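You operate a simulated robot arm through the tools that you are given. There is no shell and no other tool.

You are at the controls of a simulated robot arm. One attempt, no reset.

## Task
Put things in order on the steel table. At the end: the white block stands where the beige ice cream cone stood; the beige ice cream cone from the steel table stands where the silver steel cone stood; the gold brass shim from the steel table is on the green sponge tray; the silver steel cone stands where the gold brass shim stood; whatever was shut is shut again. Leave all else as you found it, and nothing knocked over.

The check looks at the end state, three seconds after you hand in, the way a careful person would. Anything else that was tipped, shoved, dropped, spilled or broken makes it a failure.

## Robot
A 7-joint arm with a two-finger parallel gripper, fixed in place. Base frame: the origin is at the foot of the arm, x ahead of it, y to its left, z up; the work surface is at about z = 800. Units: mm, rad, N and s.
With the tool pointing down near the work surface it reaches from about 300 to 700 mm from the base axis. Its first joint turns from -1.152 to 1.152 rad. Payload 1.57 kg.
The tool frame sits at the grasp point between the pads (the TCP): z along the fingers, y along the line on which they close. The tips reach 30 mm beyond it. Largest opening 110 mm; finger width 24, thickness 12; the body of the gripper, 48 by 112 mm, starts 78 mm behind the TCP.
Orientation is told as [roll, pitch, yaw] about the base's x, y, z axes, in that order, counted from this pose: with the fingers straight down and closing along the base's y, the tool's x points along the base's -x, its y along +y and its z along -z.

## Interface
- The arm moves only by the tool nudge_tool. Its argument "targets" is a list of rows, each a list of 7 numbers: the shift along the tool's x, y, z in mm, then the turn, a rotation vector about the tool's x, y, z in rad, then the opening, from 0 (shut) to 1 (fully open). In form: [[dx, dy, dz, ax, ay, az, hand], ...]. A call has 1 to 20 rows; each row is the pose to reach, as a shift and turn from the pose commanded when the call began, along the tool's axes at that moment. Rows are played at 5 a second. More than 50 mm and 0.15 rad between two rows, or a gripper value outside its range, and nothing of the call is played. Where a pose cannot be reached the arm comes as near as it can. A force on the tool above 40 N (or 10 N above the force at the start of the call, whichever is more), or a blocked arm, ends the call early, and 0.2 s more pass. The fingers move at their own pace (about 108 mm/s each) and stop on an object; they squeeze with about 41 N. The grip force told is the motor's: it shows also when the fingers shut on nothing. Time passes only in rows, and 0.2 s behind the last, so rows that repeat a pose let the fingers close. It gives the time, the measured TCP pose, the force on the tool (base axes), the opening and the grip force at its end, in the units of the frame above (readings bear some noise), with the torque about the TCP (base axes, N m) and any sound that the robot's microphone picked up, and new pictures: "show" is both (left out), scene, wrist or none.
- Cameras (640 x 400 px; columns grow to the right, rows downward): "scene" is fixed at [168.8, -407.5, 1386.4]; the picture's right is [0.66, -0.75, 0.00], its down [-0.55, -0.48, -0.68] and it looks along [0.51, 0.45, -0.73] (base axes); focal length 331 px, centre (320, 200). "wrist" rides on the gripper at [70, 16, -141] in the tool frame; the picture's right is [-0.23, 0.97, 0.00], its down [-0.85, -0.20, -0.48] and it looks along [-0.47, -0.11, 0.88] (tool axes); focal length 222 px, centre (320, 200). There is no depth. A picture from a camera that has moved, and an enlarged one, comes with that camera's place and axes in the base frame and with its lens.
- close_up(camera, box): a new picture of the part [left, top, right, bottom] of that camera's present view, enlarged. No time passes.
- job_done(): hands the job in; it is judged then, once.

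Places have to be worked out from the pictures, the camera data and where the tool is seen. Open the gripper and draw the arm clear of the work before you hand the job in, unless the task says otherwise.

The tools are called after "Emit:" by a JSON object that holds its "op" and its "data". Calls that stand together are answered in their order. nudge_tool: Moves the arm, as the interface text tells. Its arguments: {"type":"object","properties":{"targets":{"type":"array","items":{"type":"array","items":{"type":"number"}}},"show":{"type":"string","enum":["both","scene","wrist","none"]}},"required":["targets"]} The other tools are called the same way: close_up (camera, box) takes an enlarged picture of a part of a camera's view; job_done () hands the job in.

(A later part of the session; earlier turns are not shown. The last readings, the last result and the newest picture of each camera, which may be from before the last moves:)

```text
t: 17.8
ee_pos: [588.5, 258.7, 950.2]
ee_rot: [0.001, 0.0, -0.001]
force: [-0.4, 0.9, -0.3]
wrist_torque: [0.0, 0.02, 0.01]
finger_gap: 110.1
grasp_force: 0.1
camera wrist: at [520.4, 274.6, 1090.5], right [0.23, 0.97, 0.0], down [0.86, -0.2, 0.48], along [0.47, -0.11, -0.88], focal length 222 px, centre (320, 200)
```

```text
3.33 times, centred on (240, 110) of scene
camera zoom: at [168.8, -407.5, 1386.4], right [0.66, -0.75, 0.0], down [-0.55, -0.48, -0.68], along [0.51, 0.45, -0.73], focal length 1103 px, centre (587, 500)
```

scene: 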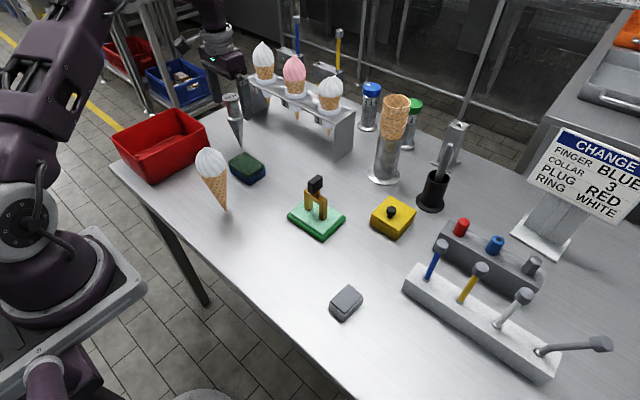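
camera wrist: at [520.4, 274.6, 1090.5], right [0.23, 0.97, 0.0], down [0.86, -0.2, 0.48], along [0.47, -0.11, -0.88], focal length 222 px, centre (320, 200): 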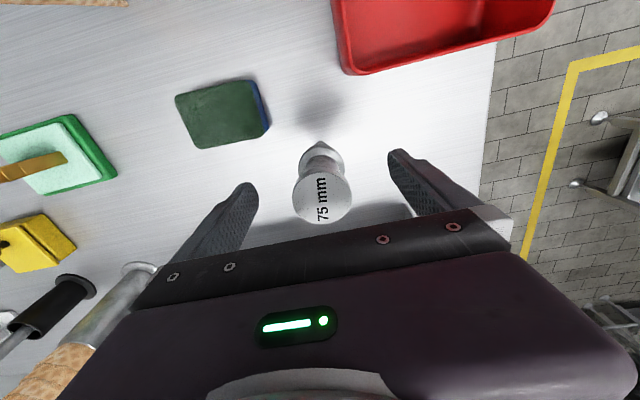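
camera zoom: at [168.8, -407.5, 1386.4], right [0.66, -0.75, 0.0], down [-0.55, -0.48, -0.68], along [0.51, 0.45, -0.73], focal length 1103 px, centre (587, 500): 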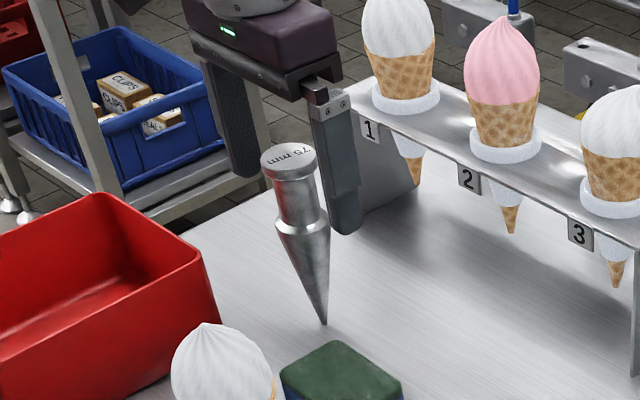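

The cap is centred to about 0.5 mm in the closing direction. I close in stages.

Emit:
{"op": "nudge_tool", "data": {"targets": [[-1, 0.3, 0, 0, 0, 0, 0.6], [-1, 0.3, 0, 0, 0, 0, 0.45], [-1, 0.3, 0, 0, 0, 0, 0.42], [-1, 0.3, 0, 0, 0, 0, 0.39], [-1, 0.3, 0, 0, 0, 0, 0.36], [-1, 0.3, 0, 0, 0, 0, 0.33], [-1, 0.3, 0, 0, 0, 0, 0], [-1, 0.3, 0, 0, 0, 0, 0]]}}

Emit:
{"op": "close_up", "data": {"camera": "wrist", "box": [220, 80, 420, 220]}}

Emit:
{"op": "close_up", "data": {"camera": "scene", "box": [180, 50, 300, 170]}}

```text
t: 19.6
ee_pos: [588.9, 259.1, 949.2]
ee_rot: [-0.001, 0.001, -0.001]
force: [1.0, 0.1, -0.5]
wrist_torque: [0.04, -0.02, 0.0]
finger_gap: 41.2
grasp_force: 41.1
camera wrist: at [521.3, 274.9, 1090.8], right [0.23, 0.97, 0.0], down [0.85, -0.2, 0.48], along [0.47, -0.11, -0.88], focal length 222 px, centre (320, 200)
```

scene: 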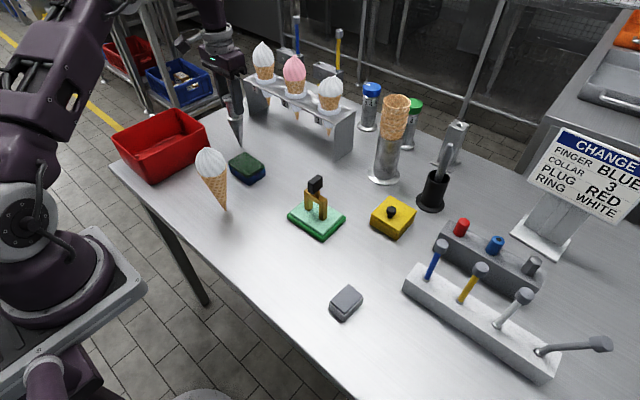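
wrist: 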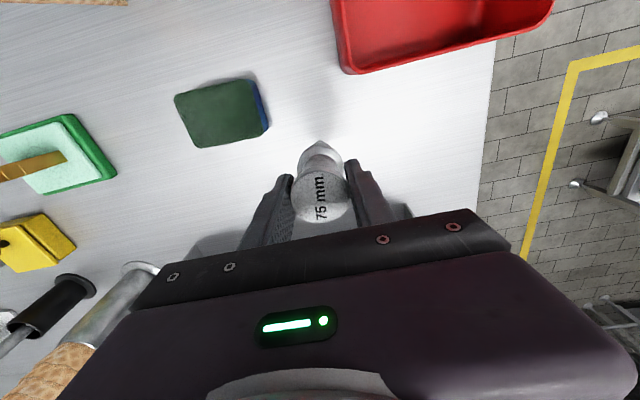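

```text
2.86 times, centred on (320, 150) of wrist
camera zoom: at [521.3, 274.9, 1090.8], right [0.23, 0.97, 0.0], down [0.85, -0.2, 0.48], along [0.47, -0.11, -0.88], focal length 635 px, centre (320, 343)
```

zoom: 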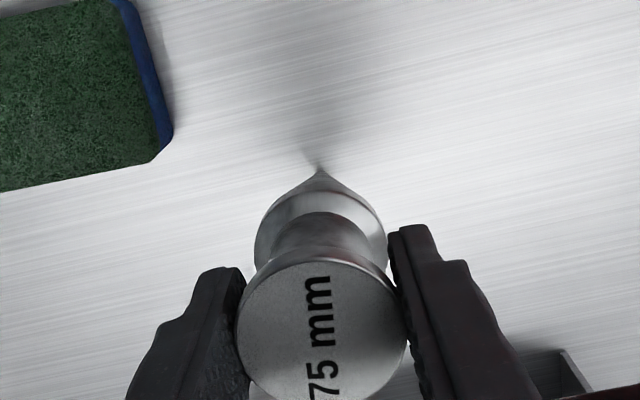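

```text
3.33 times, centred on (240, 110) of scene
camera zoom: at [168.8, -407.5, 1386.4], right [0.66, -0.75, 0.0], down [-0.55, -0.48, -0.68], along [0.51, 0.45, -0.73], focal length 1103 px, centre (587, 500)
```

zoom: 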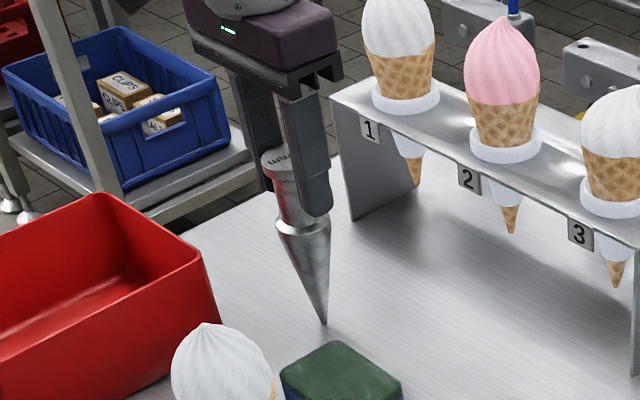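

The cone is held at 41 mm; its place is recorded as about (589.5,259). I lift it slowly straight up and check it hangs upright.

Emit:
{"op": "nudge_tool", "data": {"targets": [[0, 0, -5, 0, 0, 0, 0], [0, 0, -15, 0, 0, 0, 0], [0, 0, -30, 0, 0, 0, 0], [0, 0, -50, 0, 0, 0, 0], [0, 0, -70, 0, 0, 0, 0], [0, 0, -70, 0, 0, 0, 0]]}}

Emit:
{"op": "close_up", "data": {"camera": "wrist", "box": [220, 80, 420, 220]}}

Emit:
{"op": "close_up", "data": {"camera": "scene", "box": [180, 20, 300, 170]}}

```text
t: 21.0
ee_pos: [589.2, 259.1, 1019.9]
ee_rot: [0.0, 0.0, 0.0]
force: [-0.3, 0.6, -2.6]
wrist_torque: [0.02, -0.02, -0.03]
finger_gap: 40.8
grasp_force: 40.9
camera wrist: at [521.3, 275.0, 1161.2], right [0.23, 0.97, 0.0], down [0.86, -0.2, 0.48], along [0.47, -0.11, -0.88], focal length 222 px, centre (320, 200)
```

scene: 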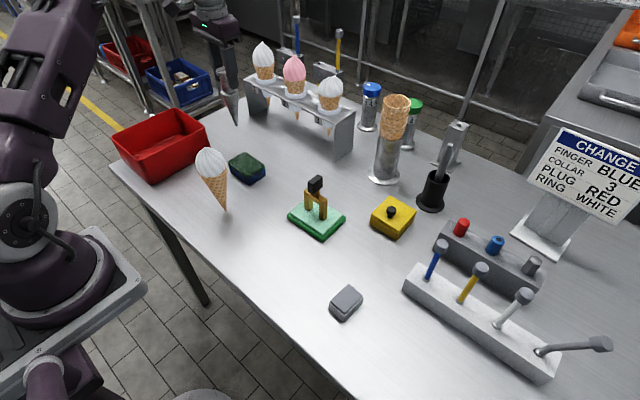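
wrist: 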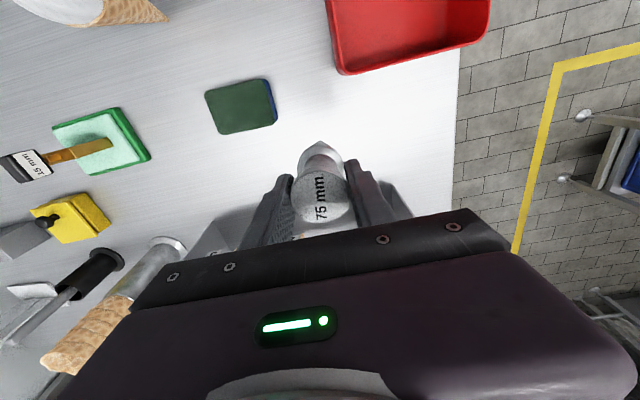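

```text
2.86 times, centred on (320, 150) of wrist
camera zoom: at [521.3, 275.0, 1161.2], right [0.23, 0.97, 0.0], down [0.86, -0.2, 0.48], along [0.47, -0.11, -0.88], focal length 635 px, centre (320, 343)
```

zoom: 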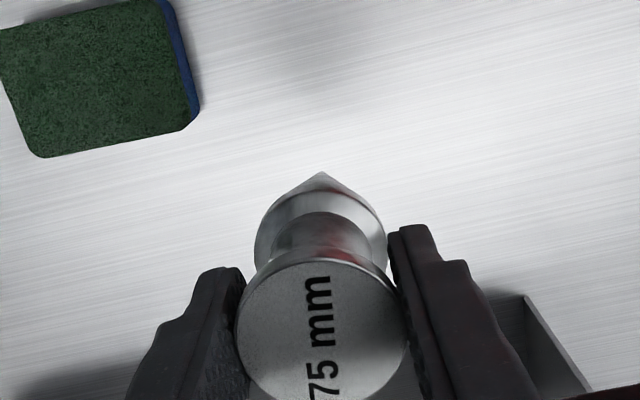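

```text
2.67 times, centred on (240, 95) of scene
camera zoom: at [168.8, -407.5, 1386.4], right [0.66, -0.75, 0.0], down [-0.55, -0.48, -0.68], along [0.51, 0.45, -0.73], focal length 883 px, centre (533, 480)
```

zoom: 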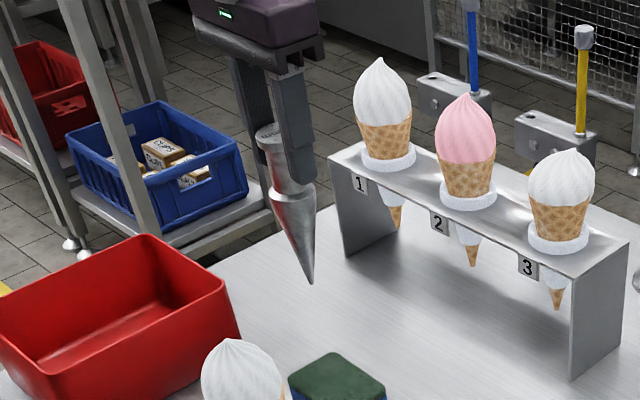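

It hangs upright (about 2.5 N weight). I carry it at height to the shim's former place at (411,-141).

Emit:
{"op": "nudge_tool", "data": {"targets": [[8, -18, 0, 0, 0, 0, 0], [24, -53, 0, 0, 0, 0, 0], [41, -92, 0, 0, 0, 0, 0], [58, -130, 0, 0, 0, 0, 0], [75, -168, 0, 0, 0, 0, 0], [92, -206, 0, 0, 0, 0, 0], [109, -244, 0, 0, 0, 0, 0], [126, -282, 0, 0, 0, 0, 0], [143, -320, 0, 0, 0, 0, 0], [158, -354, 0, 0, 0, 0, 0], [170, -381, 0, 0, 0, 0, 0], [178.5, -400, 0, 0, 0, 0, 0], [178.5, -400, 0, 0, 0, 0, 0], [178.5, -400, 0, 0, 0, 0, 0]]}}

Emit:
{"op": "close_up", "data": {"camera": "wrist", "box": [220, 80, 420, 220]}}

Emit:
{"op": "close_up", "data": {"camera": "scene", "box": [240, 130, 370, 290]}}

```text
t: 24.0
ee_pos: [412.1, -139.2, 1019.3]
ee_rot: [0.001, 0.001, 0.001]
force: [-0.4, -0.2, -2.4]
wrist_torque: [0.03, -0.01, 0.02]
finger_gap: 41.0
grasp_force: 41.0
camera wrist: at [342.9, -124.2, 1161.0], right [0.23, 0.97, 0.0], down [0.86, -0.2, 0.48], along [0.47, -0.11, -0.88], focal length 222 px, centre (320, 200)
```

scene: 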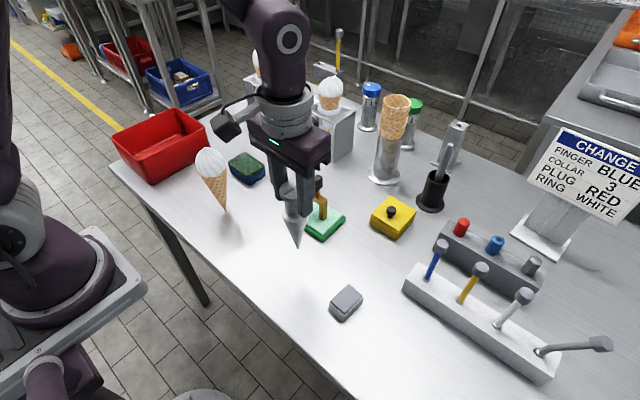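
wrist: 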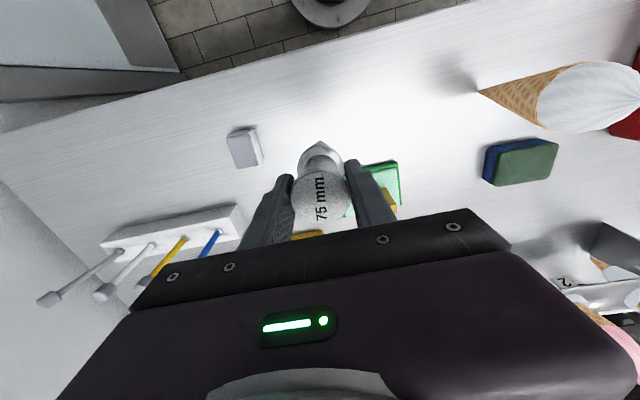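

```text
2.86 times, centred on (320, 150) of wrist
camera zoom: at [342.9, -124.2, 1161.0], right [0.23, 0.97, 0.0], down [0.86, -0.2, 0.48], along [0.47, -0.11, -0.88], focal length 635 px, centre (320, 343)
```

zoom: 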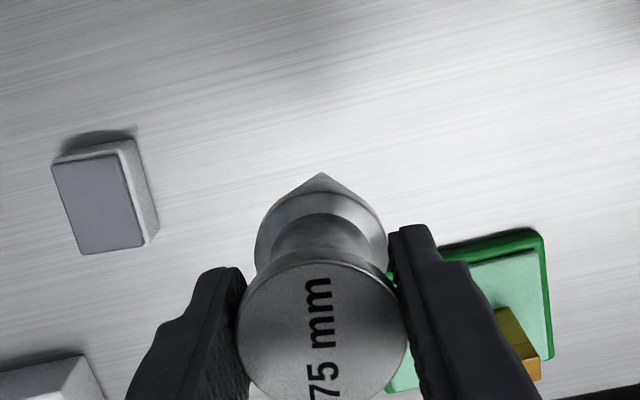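

```text
2.50 times, centred on (305, 210) of scene
camera zoom: at [168.8, -407.5, 1386.4], right [0.66, -0.75, 0.0], down [-0.55, -0.48, -0.68], along [0.51, 0.45, -0.73], focal length 828 px, centre (358, 175)
```

zoom: 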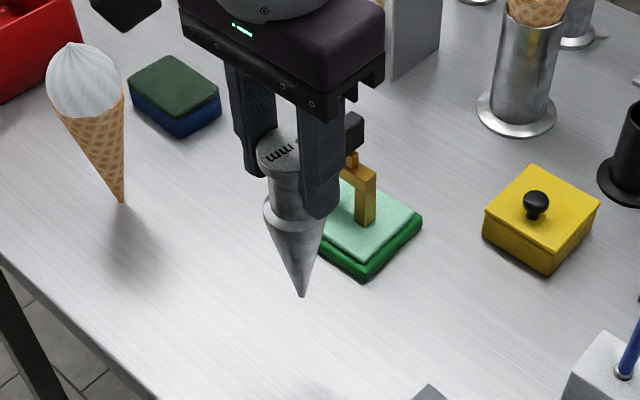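

It is upright over the target. I lower 65 mm and then check the gap to the table.

Emit:
{"op": "nudge_tool", "data": {"targets": [[0, -0.5, 20, 0, 0, 0, 0], [0, -0.5, 40, 0, 0, 0, 0], [0, -0.5, 55, 0, 0, 0, 0], [0, -0.5, 65, 0, 0, 0, 0], [0, -0.5, 65, 0, 0, 0, 0], [0, -0.5, 65, 0, 0, 0, 0]], "show": "none"}}

Emit:
{"op": "close_up", "data": {"camera": "scene", "box": [260, 190, 350, 280]}}

```text
t: 25.4
ee_pos: [411.6, -141.4, 955.0]
ee_rot: [-0.001, -0.001, 0.0]
force: [-0.1, 0.3, -1.4]
wrist_torque: [-0.03, -0.01, -0.03]
finger_gap: 40.8
grasp_force: 40.9
```

```text
4.44 times, centred on (305, 235) of scene
camera zoom: at [168.8, -407.5, 1386.4], right [0.66, -0.75, 0.0], down [-0.55, -0.48, -0.68], along [0.51, 0.45, -0.73], focal length 1471 px, centre (387, 44)
```

zoom: 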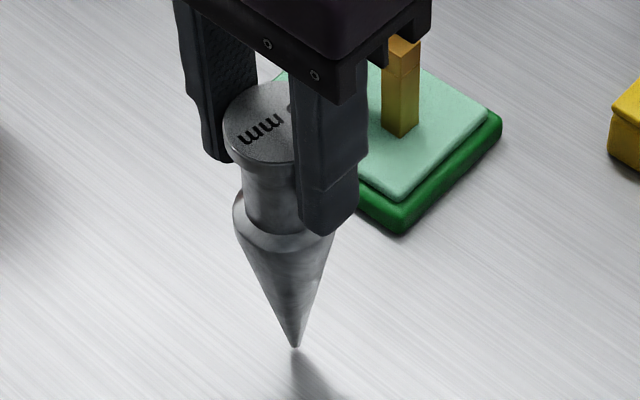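

There are a few mm to go. I lower in 1 mm steps, reading the force.

Emit:
{"op": "nudge_tool", "data": {"targets": [[0, 0, 2, 0, 0, 0, 0], [0, 0, 3.5, 0, 0, 0, 0], [0, 0, 3.5, 0, 0, 0, 0]], "show": "none"}}

Emit:
{"op": "nudge_tool", "data": {"targets": [[0, 0, 1, 0, 0, 0, 0], [0, 0, 1, 0, 0, 0, 0]], "show": "none"}}

```text
t: 26.2
ee_pos: [410.9, -141.2, 951.0]
ee_rot: [0.001, 0.0, -0.002]
force: [-0.1, 0.9, -1.8]
wrist_torque: [0.0, 0.0, -0.03]
finger_gap: 40.7
grasp_force: 41.0
```

```text
t: 26.8
ee_pos: [410.4, -141.0, 949.8]
ee_rot: [-0.001, -0.001, 0.0]
force: [-0.2, 0.8, -3.0]
wrist_torque: [-0.01, -0.01, 0.04]
finger_gap: 41.0
grasp_force: 41.0
```

No contact yet, so I continue in half-millimetre increments.

Emit:
{"op": "nudge_tool", "data": {"targets": [[0, 0, 0.5, 0, 0, 0, 0], [0, 0, 0.5, 0, 0, 0, 0]], "show": "none"}}

Emit:
{"op": "close_up", "data": {"camera": "scene", "box": [270, 220, 330, 280]}}

```text
t: 27.4
ee_pos: [410.4, -140.8, 948.3]
ee_rot: [0.0, -0.001, 0.0]
force: [-1.0, 0.0, -2.1]
wrist_torque: [-0.01, -0.01, -0.05]
finger_gap: 40.7
grasp_force: 41.2
```

```text
6.67 times, centred on (300, 250) of scene
camera zoom: at [168.8, -407.5, 1386.4], right [0.66, -0.75, 0.0], down [-0.55, -0.48, -0.68], along [0.51, 0.45, -0.73], focal length 2207 px, centre (453, -133)
```

zoom: 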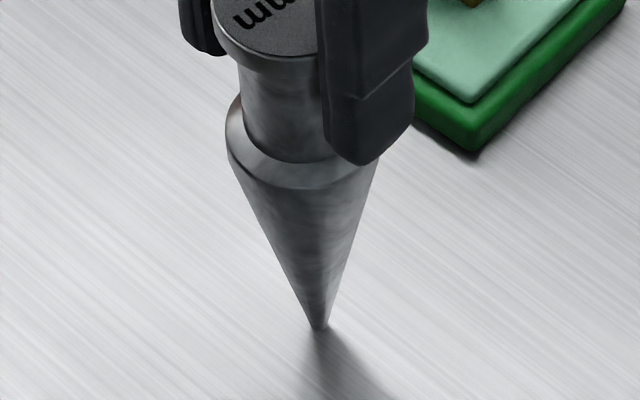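

The tip has a small flat of about 5 mm. Still no contact force, so I keep lowering by half millimetres.

Emit:
{"op": "nudge_tool", "data": {"targets": [[0, 0, 0.5, 0, 0, 0, 0], [0, 0, 0.5, 0, 0, 0, 0]], "show": "none"}}

Emit:
{"op": "nudge_tool", "data": {"targets": [[0, 0, 0.5, 0, 0, 0, 0], [0, 0, 0.5, 0, 0, 0, 0]], "show": "none"}}

```text
t: 28.0
ee_pos: [410.4, -140.9, 950.3]
ee_rot: [-0.001, -0.002, 0.0]
force: [-2.9, 1.9, 17.5]
wrist_torque: [0.21, 0.38, -0.03]
finger_gap: 40.9
grasp_force: 41.1
```

```text
t: 28.6
ee_pos: [411.9, -142.7, 949.3]
ee_rot: [0.001, -0.001, -0.001]
force: [0.1, 1.2, 27.2]
wrist_torque: [0.03, 0.16, -0.02]
finger_gap: 40.8
grasp_force: 41.3
```

It touches the table with 27 N. I back off about 0.9 mm to leave only light contact, then inspect uprightness.

Emit:
{"op": "nudge_tool", "data": {"targets": [[0, 0, -0.8, 0, 0, 0, 0], [0, 0, -0.8, 0, 0, 0, 0], [0, 0, -0.8, 0, 0, 0, 0]]}}

Emit:
{"op": "close_up", "data": {"camera": "scene", "box": [260, 180, 350, 280]}}

Emit:
{"op": "close_up", "data": {"camera": "wrist", "box": [220, 80, 420, 220]}}

```text
t: 29.4
ee_pos: [410.6, -141.6, 949.9]
ee_rot: [-0.001, -0.001, 0.0]
force: [3.0, -1.2, 6.2]
wrist_torque: [-0.11, -0.49, 0.0]
finger_gap: 41.0
grasp_force: 41.1
camera wrist: at [342.8, -125.6, 1090.3], right [0.23, 0.97, 0.0], down [0.85, -0.2, 0.48], along [0.47, -0.11, -0.88], focal length 222 px, centre (320, 200)
```

scene: 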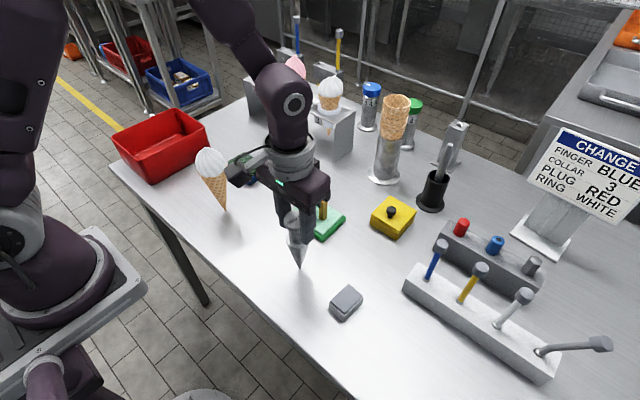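
wrist: 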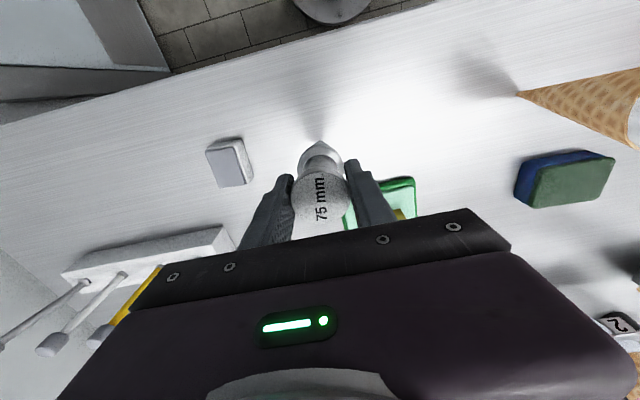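

```text
4.00 times, centred on (305, 230) of scene
camera zoom: at [168.7, -407.5, 1386.4], right [0.66, -0.75, 0.0], down [-0.55, -0.48, -0.68], along [0.51, 0.45, -0.73], focal length 1324 px, centre (380, 80)
```

zoom: 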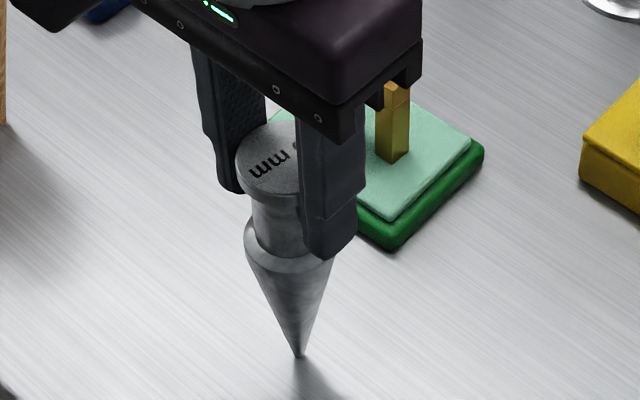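

```text
2.86 times, centred on (320, 150) of wrist
camera zoom: at [342.8, -125.6, 1090.3], right [0.23, 0.97, 0.0], down [0.85, -0.2, 0.48], along [0.47, -0.11, -0.88], focal length 635 px, centre (320, 343)
```

zoom: 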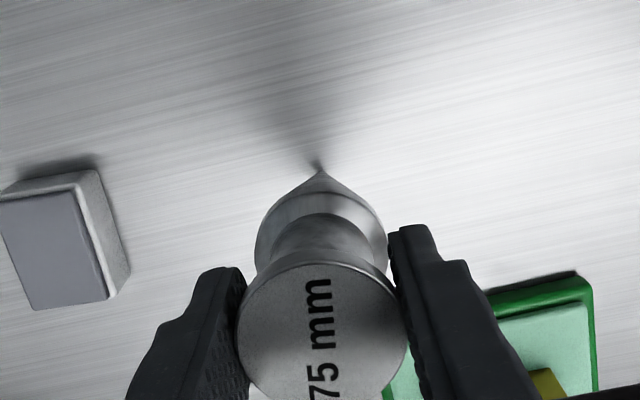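

The tip and cap align exactly as before, so it is upright. I relieve another 0.25 mm to drop the sideways preload before release.

Emit:
{"op": "nudge_tool", "data": {"targets": [[0, 0, -0.2, 0, 0, 0, 0], [0, 0, -0.2, 0, 0, 0, 0], [0, 0, -0.2, 0, 0, 0, 0]], "show": "none"}}

```text
t: 30.2
ee_pos: [410.5, -141.1, 950.5]
ee_rot: [0.0, 0.0, 0.001]
force: [0.3, 0.8, -2.7]
wrist_torque: [0.02, -0.01, 0.01]
finger_gap: 40.7
grasp_force: 41.1
```

It now hangs a fraction of a millimetre above the table. I touch down 0.1 mm and open gradually.

Emit:
{"op": "nudge_tool", "data": {"targets": [[0, 0, 0.1, 0, 0, 0, 0], [0, 0, 0.1, 0, 0, 0, 0], [0, 0, 0.1, 0, 0, 0, 0.39], [0, 0, 0.1, 0, 0, 0, 0.42], [0, 0, 0.1, 0, 0, 0, 0.47], [0, 0, 0.1, 0, 0, 0, 0.6], [0, 0, 0.1, 0, 0, 0, 0.9], [0, 0, 0.1, 0, 0, 0, 0.9]]}}

Emit:
{"op": "close_up", "data": {"camera": "scene", "box": [260, 180, 350, 280]}}

Emit:
{"op": "close_up", "data": {"camera": "wrist", "box": [220, 80, 420, 220]}}

```text
t: 32.0
ee_pos: [411.0, -141.4, 950.2]
ee_rot: [0.0, 0.0, 0.0]
force: [-0.4, -0.1, 0.5]
wrist_torque: [-0.05, -0.06, 0.0]
finger_gap: 98.9
grasp_force: 0.1
camera wrist: at [342.8, -125.6, 1090.6], right [0.23, 0.97, 0.0], down [0.85, -0.2, 0.48], along [0.47, -0.11, -0.88], focal length 222 px, centre (320, 200)
```

scene: 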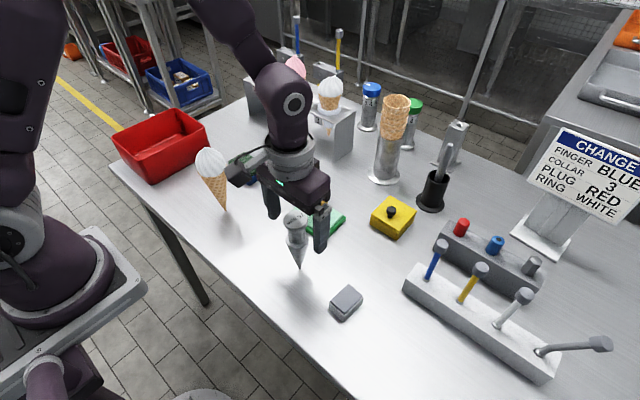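
wrist: 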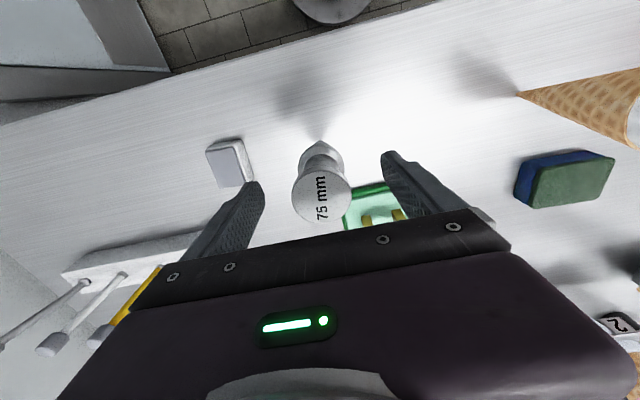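

```text
4.00 times, centred on (305, 230) of scene
camera zoom: at [168.8, -407.5, 1386.4], right [0.66, -0.75, 0.0], down [-0.55, -0.48, -0.68], along [0.51, 0.45, -0.73], focal length 1324 px, centre (380, 80)
```

zoom: 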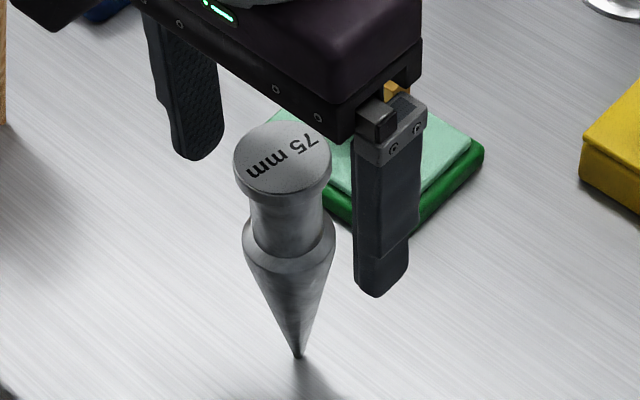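

```text
2.86 times, centred on (320, 150) of wrist
camera zoom: at [342.8, -125.6, 1090.6], right [0.23, 0.97, 0.0], down [0.85, -0.2, 0.48], along [0.47, -0.11, -0.88], focal length 635 px, centre (320, 343)
```

zoom: 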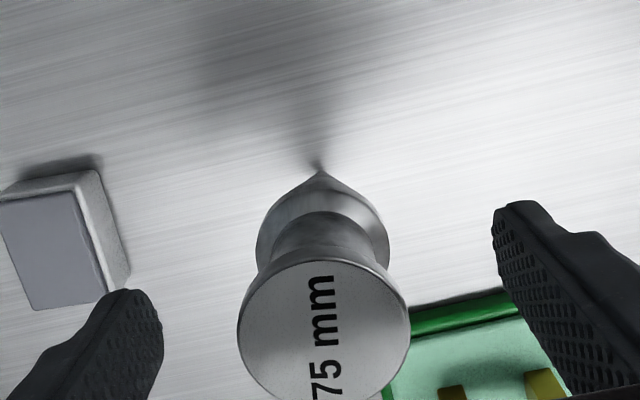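

The steel cone stands free and upright. I rise straight up, then move toward the ice cream cone at a safe height.

Emit:
{"op": "nudge_tool", "data": {"targets": [[0, 0, -20, 0, 0, 0, 0.9], [0, 0, -50, 0, 0, 0, 0.9], [0, 0, -95, 0, 0, 0, 1], [0, 0, -140, 0, 0, 0, 1], [0, 40, -150, 0, 0, 0, 1], [0, 88, -150, 0, 0, 0, 1], [0, 136, -150, 0, 0, 0, 1], [0, 184, -150, 0, 0, 0, 1], [0, 225, -150, 0, 0, 0, 1], [0, 225, -150, 0, 0, 0, 1]]}}

Emit:
{"op": "close_up", "data": {"camera": "scene", "box": [180, 130, 350, 290]}}

Emit:
{"op": "close_up", "data": {"camera": "wrist", "box": [220, 80, 420, 220]}}

```text
t: 34.2
ee_pos: [411.2, 85.7, 1099.8]
ee_rot: [0.0, 0.0, 0.0]
force: [-0.4, 0.1, 0.0]
wrist_torque: [0.04, 0.01, 0.0]
finger_gap: 109.8
grasp_force: 0.1
camera wrist: at [342.5, 100.9, 1240.7], right [0.23, 0.97, 0.0], down [0.85, -0.2, 0.48], along [0.47, -0.11, -0.88], focal length 222 px, centre (320, 200)
```

scene: 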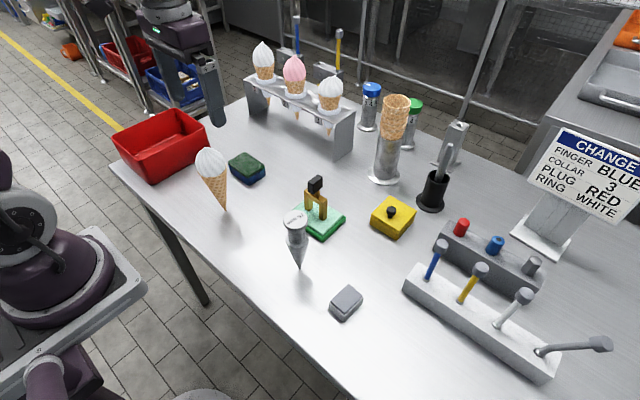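
wrist: 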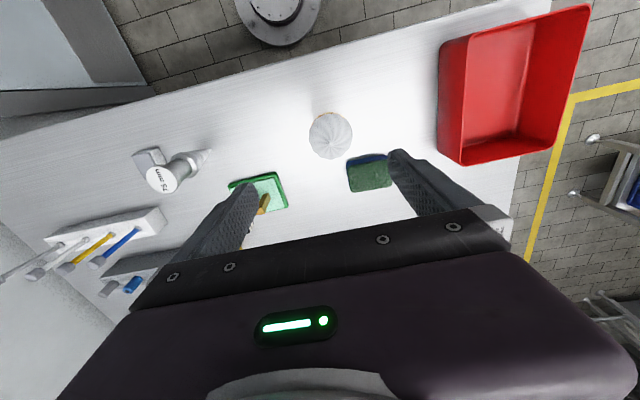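

```text
2.50 times, centred on (265, 210) of scene
camera zoom: at [168.8, -407.5, 1386.4], right [0.66, -0.75, 0.0], down [-0.55, -0.48, -0.68], along [0.51, 0.45, -0.73], focal length 828 px, centre (458, 175)
```

zoom: 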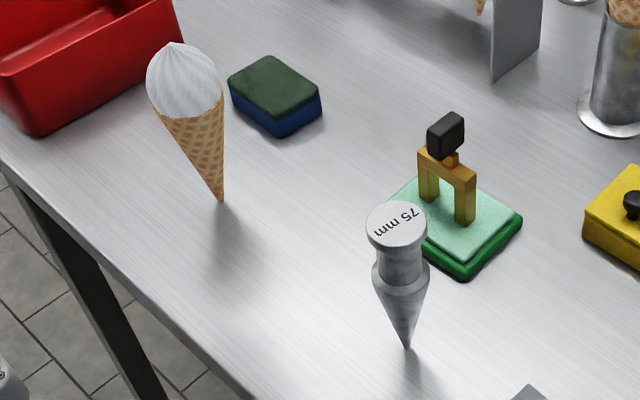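

```text
2.86 times, centred on (320, 150) of wrist
camera zoom: at [342.5, 100.9, 1240.7], right [0.23, 0.97, 0.0], down [0.85, -0.2, 0.48], along [0.47, -0.11, -0.88], focal length 635 px, centre (320, 343)
```

zoom: 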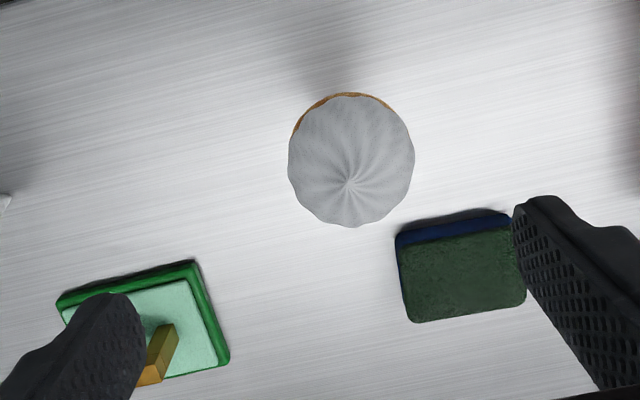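

The ice cream axis is about (405.5,97.5), the top near z≈990 and the wafer/scoop junction near z≈919. I zoom in for its profile.

Emit:
{"op": "close_up", "data": {"camera": "scene", "box": [185, 140, 245, 220]}}

Emit:
{"op": "close_up", "data": {"camera": "scene", "box": [280, 200, 320, 275]}}

```text
5.00 times, centred on (215, 180) of scene
camera zoom: at [168.8, -407.5, 1386.4], right [0.66, -0.75, 0.0], down [-0.55, -0.48, -0.68], along [0.51, 0.45, -0.73], focal length 1655 px, centre (845, 300)
```

zoom: 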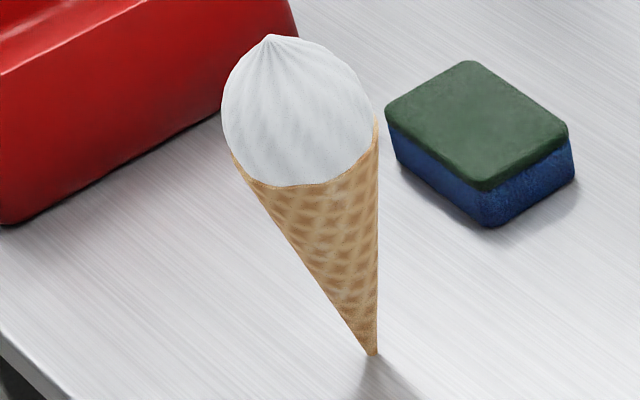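

```text
5.33 times, centred on (300, 238) of scene
camera zoom: at [168.8, -407.5, 1386.4], right [0.66, -0.75, 0.0], down [-0.55, -0.48, -0.68], along [0.51, 0.45, -0.73], focal length 1765 px, centre (427, 0)
```

zoom: 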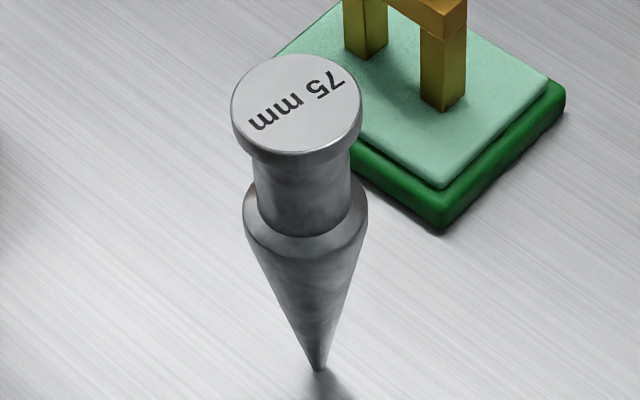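

The wafer rim is at z≈936 with about 60 mm diameter and the scoop just above it is the widest part. I centre above it, lower partway and check.

Emit:
{"op": "nudge_tool", "data": {"targets": [[3, 6, 0, 0, 0, 0, 1], [5.5, 12, 0, 0, 0, 0, 1], [5.5, 12, 40, 0, 0, 0, 1], [5.5, 12, 60, 0, 0, 0, 1], [5.5, 12, 60, 0, 0, 0, 1]]}}

Emit:
{"op": "close_up", "data": {"camera": "wrist", "box": [220, 80, 420, 220]}}

Emit:
{"op": "close_up", "data": {"camera": "scene", "box": [160, 80, 280, 220]}}

```text
t: 35.4
ee_pos: [404.1, 95.8, 1037.8]
ee_rot: [0.0, 0.001, 0.001]
force: [0.2, -0.1, 0.3]
wrist_torque: [0.02, -0.02, 0.01]
finger_gap: 109.9
grasp_force: 0.1
camera wrist: at [336.2, 111.5, 1180.2], right [0.23, 0.97, 0.0], down [0.85, -0.2, 0.48], along [0.47, -0.11, -0.88], focal length 222 px, centre (320, 200)
```

scene: 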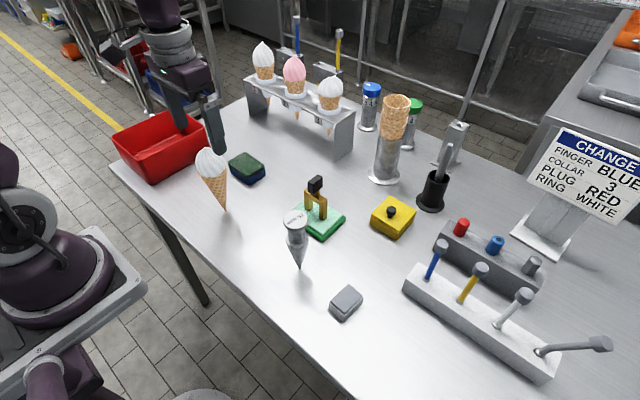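
wrist: 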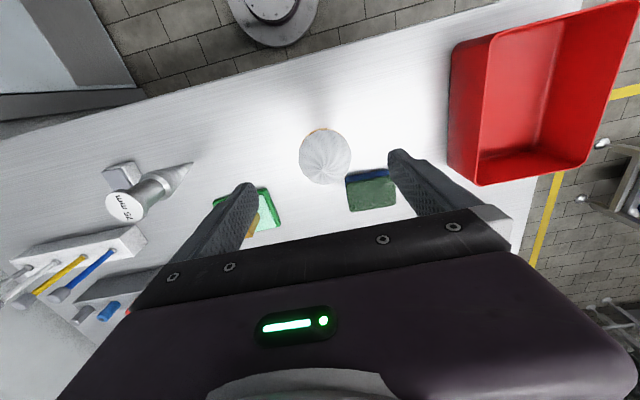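

```text
2.86 times, centred on (320, 150) of wrist
camera zoom: at [336.2, 111.5, 1180.2], right [0.23, 0.97, 0.0], down [0.85, -0.2, 0.48], along [0.47, -0.11, -0.88], focal length 635 px, centre (320, 343)
```

zoom: 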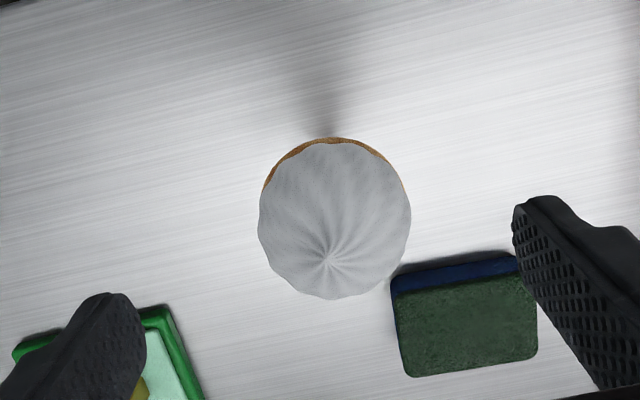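

```text
2.86 times, centred on (220, 150) of scene
camera zoom: at [168.8, -407.5, 1386.4], right [0.66, -0.75, 0.0], down [-0.55, -0.48, -0.68], along [0.51, 0.45, -0.73], focal length 946 px, centre (606, 343)
```

zoom: 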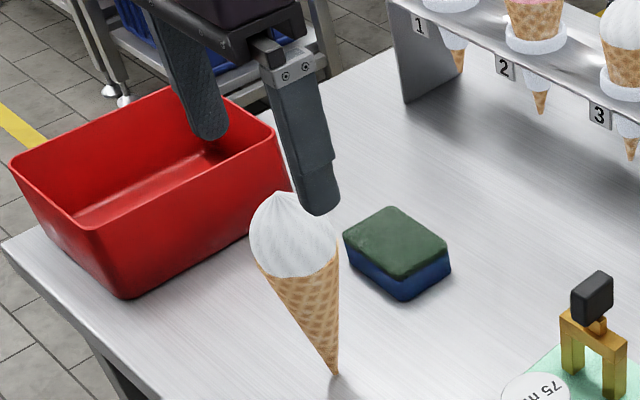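

The scoop sits about 3 mm to +y and 2.5 mm to +x of the tool axis. I correct and descend to z≈960 with a re-check.

Emit:
{"op": "nudge_tool", "data": {"targets": [[-2.7, 3.2, 0, 0, 0, 0, 1], [-2.7, 3.2, 30, 0, 0, 0, 1], [-2.7, 3.2, 60, 0, 0, 0, 1], [-2.7, 3.2, 82, 0, 0, 0, 1], [-2.7, 3.2, 82, 0, 0, 0, 1]]}}

Emit:
{"op": "close_up", "data": {"camera": "wrist", "box": [220, 80, 420, 220]}}

Emit:
{"op": "close_up", "data": {"camera": "scene", "box": [160, 80, 280, 220]}}

```text
t: 36.6
ee_pos: [407.3, 99.5, 956.9]
ee_rot: [0.0, -0.001, 0.001]
force: [-0.4, -0.6, -0.4]
wrist_torque: [0.01, 0.02, -0.02]
finger_gap: 110.2
grasp_force: 0.1
camera wrist: at [338.9, 114.2, 1097.9], right [0.23, 0.97, 0.0], down [0.85, -0.2, 0.48], along [0.47, -0.11, -0.88], focal length 222 px, centre (320, 200)
```

scene: 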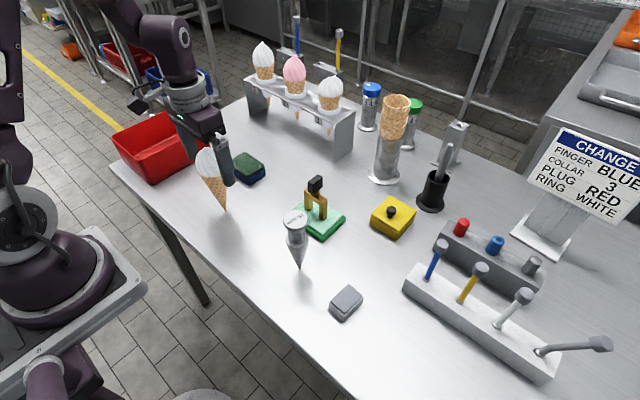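
wrist: 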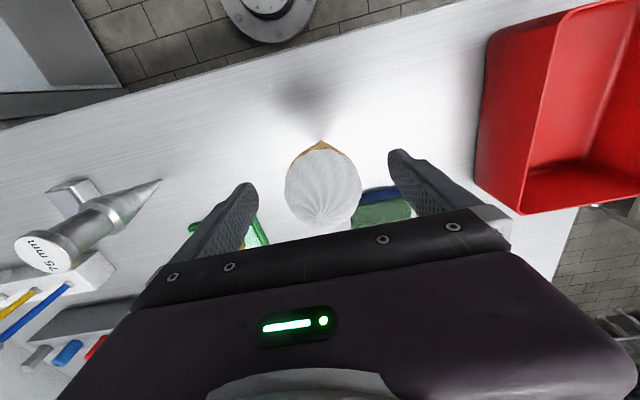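

```text
2.86 times, centred on (320, 150) of wrist
camera zoom: at [338.9, 114.2, 1097.9], right [0.23, 0.97, 0.0], down [0.85, -0.2, 0.48], along [0.47, -0.11, -0.88], focal length 635 px, centre (320, 343)
```

zoom: 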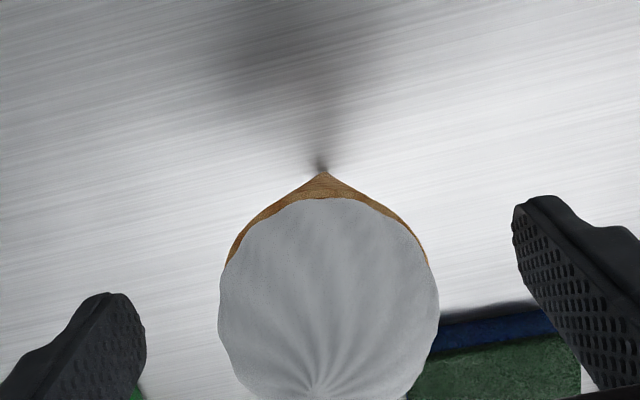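

```text
2.86 times, centred on (220, 150) of scene
camera zoom: at [168.8, -407.5, 1386.4], right [0.66, -0.75, 0.0], down [-0.55, -0.48, -0.68], along [0.51, 0.45, -0.73], focal length 946 px, centre (606, 343)
```

zoom: 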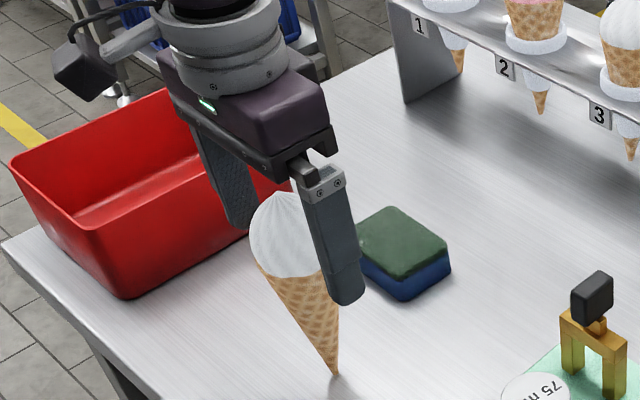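

Tip and apex both lie on the tool axis, so the cone's place is about (407,99). I lower to z≈942 and close in stages.

Emit:
{"op": "nudge_tool", "data": {"targets": [[0, 0.3, 8, 0, 0, 0, 1], [0, 0.3, 15, 0, 0, 0, 1], [0, 0.3, 15, 0, 0, 0, 0.8], [0, 0.3, 15, 0, 0, 0, 0.66], [0, 0.3, 15, 0, 0, 0, 0.61], [0, 0.3, 15, 0, 0, 0, 0.57], [0, 0.3, 15, 0, 0, 0, 0.54], [0, 0.3, 15, 0, 0, 0, 0.51], [0, 0.3, 15, 0, 0, 0, 0.48], [0, 0.3, 15, 0, 0, 0, 0.48]]}}

Emit:
{"op": "close_up", "data": {"camera": "wrist", "box": [220, 80, 420, 220]}}

Emit:
{"op": "close_up", "data": {"camera": "scene", "box": [160, 80, 280, 220]}}

```text
t: 38.8
ee_pos: [406.9, 98.4, 941.7]
ee_rot: [-0.002, -0.001, 0.002]
force: [-0.7, 0.1, 0.1]
wrist_torque: [-0.02, 0.02, 0.02]
finger_gap: 60.0
grasp_force: 41.1
camera wrist: at [339.2, 114.8, 1083.6], right [0.23, 0.97, 0.0], down [0.85, -0.2, 0.48], along [0.47, -0.11, -0.88], focal length 222 px, centre (320, 200)
```

scene: 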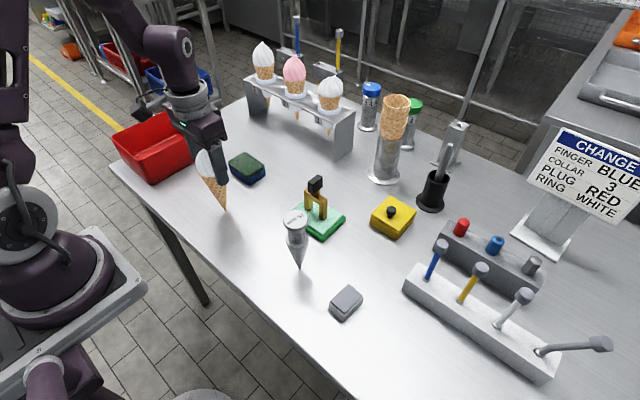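
wrist: 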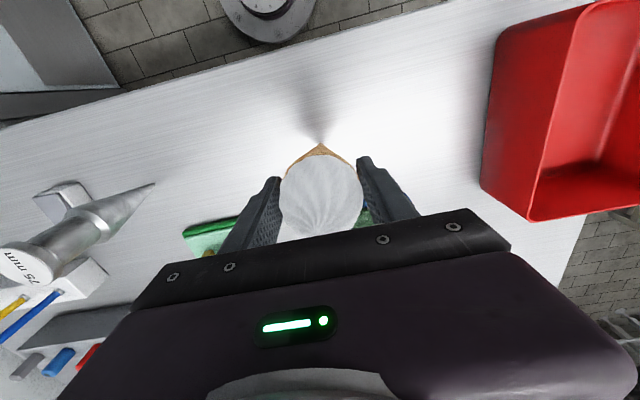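

```text
2.86 times, centred on (320, 150) of wrist
camera zoom: at [339.2, 114.8, 1083.6], right [0.23, 0.97, 0.0], down [0.85, -0.2, 0.48], along [0.47, -0.11, -0.88], focal length 635 px, centre (320, 343)
```

zoom: 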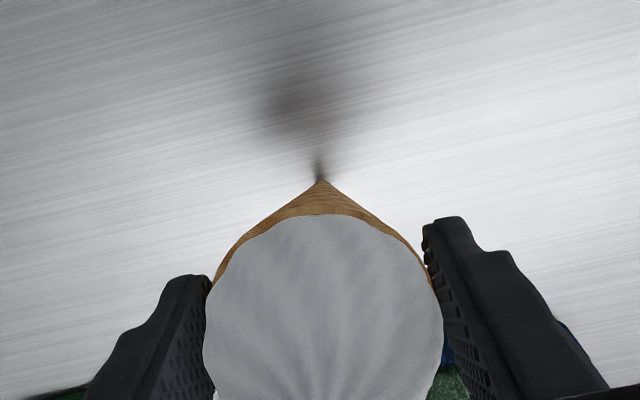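

```text
2.86 times, centred on (220, 150) of scene
camera zoom: at [168.8, -407.5, 1386.4], right [0.66, -0.75, 0.0], down [-0.55, -0.48, -0.68], along [0.51, 0.45, -0.73], focal length 946 px, centre (606, 343)
```

zoom: 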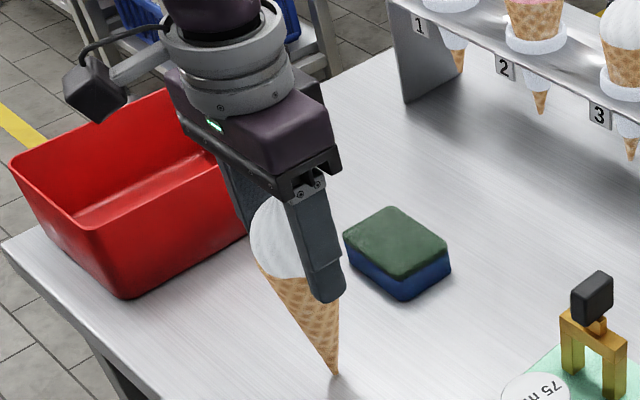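

Held at 60 mm and the tip is still exactly on the axis. I lift gently and check the hang.

Emit:
{"op": "nudge_tool", "data": {"targets": [[0, 0, -4, 0, 0, 0, 0.48], [0, 0, -12, 0, 0, 0, 0.48], [0, 0, -30, 0, 0, 0, 0.48], [0, 0, -50, 0, 0, 0, 0.48], [0, 0, -60, 0, 0, 0, 0.48], [0, 0, -60, 0, 0, 0, 0.48]]}}

Emit:
{"op": "close_up", "data": {"camera": "wrist", "box": [220, 80, 420, 220]}}

Emit:
{"op": "close_up", "data": {"camera": "scene", "box": [160, 60, 280, 220]}}

```text
t: 40.2
ee_pos: [408.3, 98.7, 1001.9]
ee_rot: [0.0, -0.002, -0.001]
force: [0.2, -1.0, -1.1]
wrist_torque: [0.02, 0.0, -0.01]
finger_gap: 60.1
grasp_force: 40.8
camera wrist: at [340.0, 114.6, 1143.8], right [0.23, 0.97, 0.0], down [0.86, -0.2, 0.48], along [0.47, -0.11, -0.88], focal length 222 px, centre (320, 200)
```

scene: 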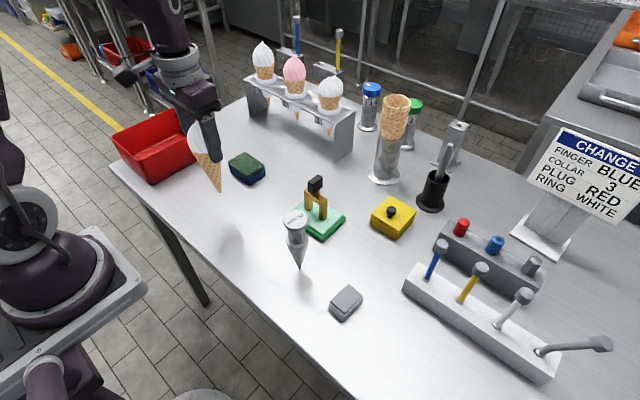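
wrist: 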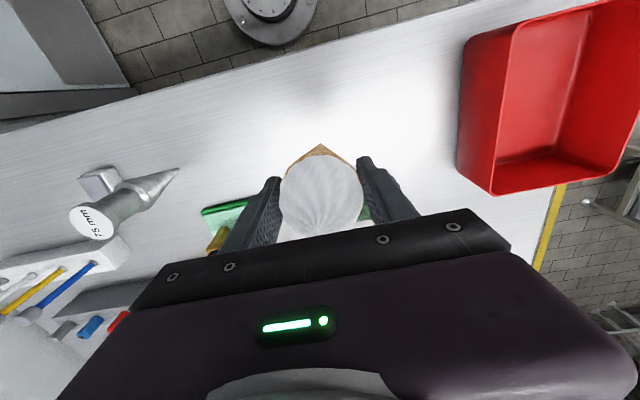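

```text
2.86 times, centred on (320, 150) of wrist
camera zoom: at [340.0, 114.6, 1143.8], right [0.23, 0.97, 0.0], down [0.86, -0.2, 0.48], along [0.47, -0.11, -0.88], focal length 635 px, centre (320, 343)
```

zoom: 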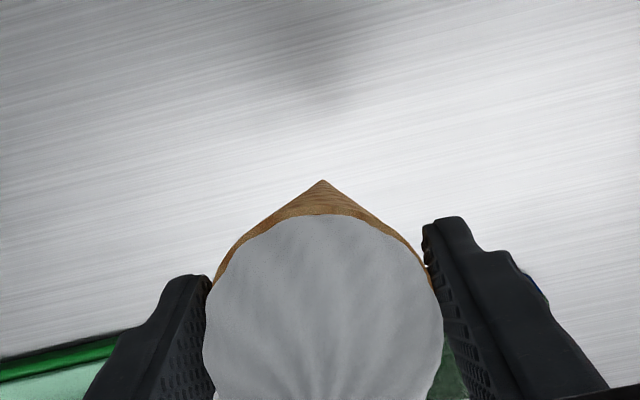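

```text
2.50 times, centred on (220, 140) of scene
camera zoom: at [168.8, -407.5, 1386.4], right [0.66, -0.75, 0.0], down [-0.55, -0.48, -0.68], along [0.51, 0.45, -0.73], focal length 828 px, centre (570, 350)
```

zoom: 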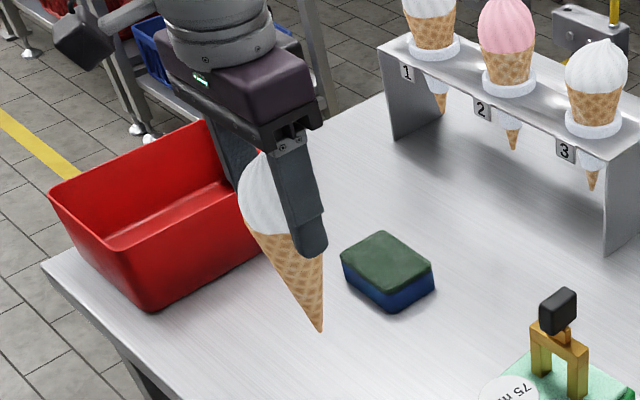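

It hangs upright. I carry it around the sponge: first along +x to about x=590, then along +y to the steel cone's former place.

Emit:
{"op": "nudge_tool", "data": {"targets": [[-20, 0, -5, 0, 0, 0, 0.48], [-55, 0, -10, 0, 0, 0, 0.48], [-92, 0, -10, 0, 0, 0, 0.48], [-130, 5, -10, 0, 0, 0, 0.48], [-163, 20, -10, 0, 0, 0, 0.48], [-180, 50, -10, 0, 0, 0, 0.48], [-182.5, 85, -10, 0, 0, 0, 0.48], [-182.5, 120, -10, 0, 0, 0, 0.48], [-182.5, 145, -10, 0, 0, 0, 0.48], [-182.5, 160, -10, 0, 0, 0, 0.48], [-182.5, 160, -10, 0, 0, 0, 0.48], [-182.5, 160, -10, 0, 0, 0, 0.48]]}}

Emit:
{"op": "close_up", "data": {"camera": "wrist", "box": [220, 80, 420, 220]}}

Emit:
{"op": "close_up", "data": {"camera": "scene", "box": [180, 20, 300, 170]}}

```text
t: 42.8
ee_pos: [592.4, 258.2, 1013.7]
ee_rot: [0.0, -0.002, -0.001]
force: [0.2, -0.3, -0.6]
wrist_torque: [0.01, -0.03, 0.03]
finger_gap: 59.8
grasp_force: 41.0
camera wrist: at [523.2, 275.0, 1153.8], right [0.23, 0.97, 0.0], down [0.86, -0.2, 0.48], along [0.47, -0.11, -0.88], focal length 222 px, centre (320, 200)
```

scene: 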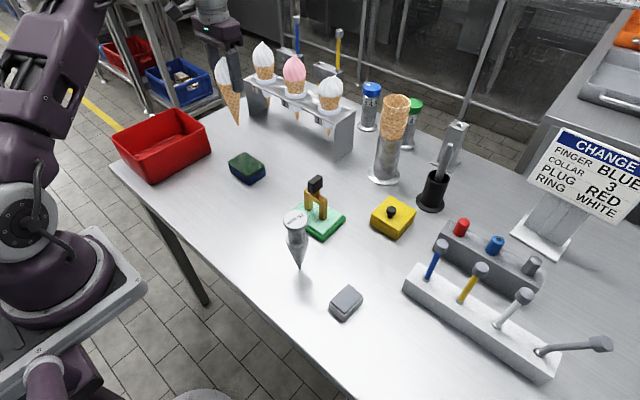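
wrist: 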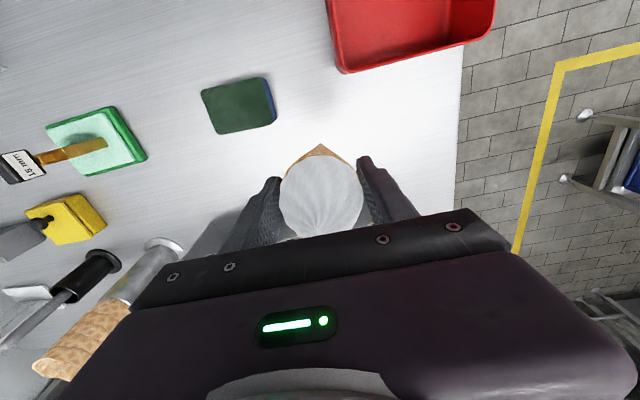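

```text
2.86 times, centred on (320, 150) of wrist
camera zoom: at [523.2, 275.0, 1153.8], right [0.23, 0.97, 0.0], down [0.86, -0.2, 0.48], along [0.47, -0.11, -0.88], focal length 635 px, centre (320, 343)
```

zoom: 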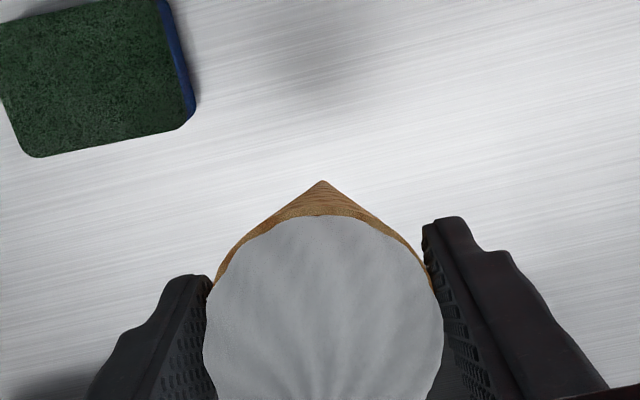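

```text
2.67 times, centred on (240, 95) of scene
camera zoom: at [168.8, -407.5, 1386.4], right [0.66, -0.75, 0.0], down [-0.55, -0.48, -0.68], along [0.51, 0.45, -0.73], focal length 883 px, centre (533, 480)
```

zoom: 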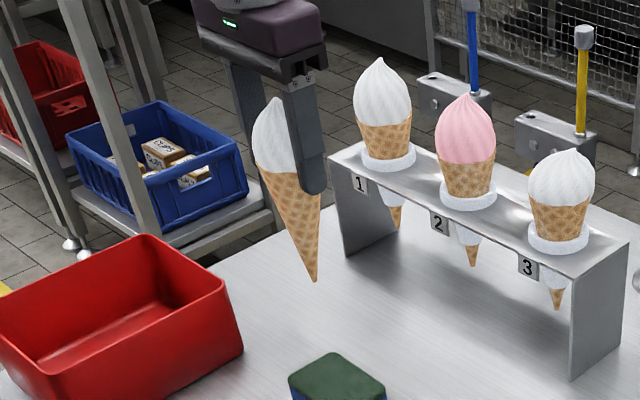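

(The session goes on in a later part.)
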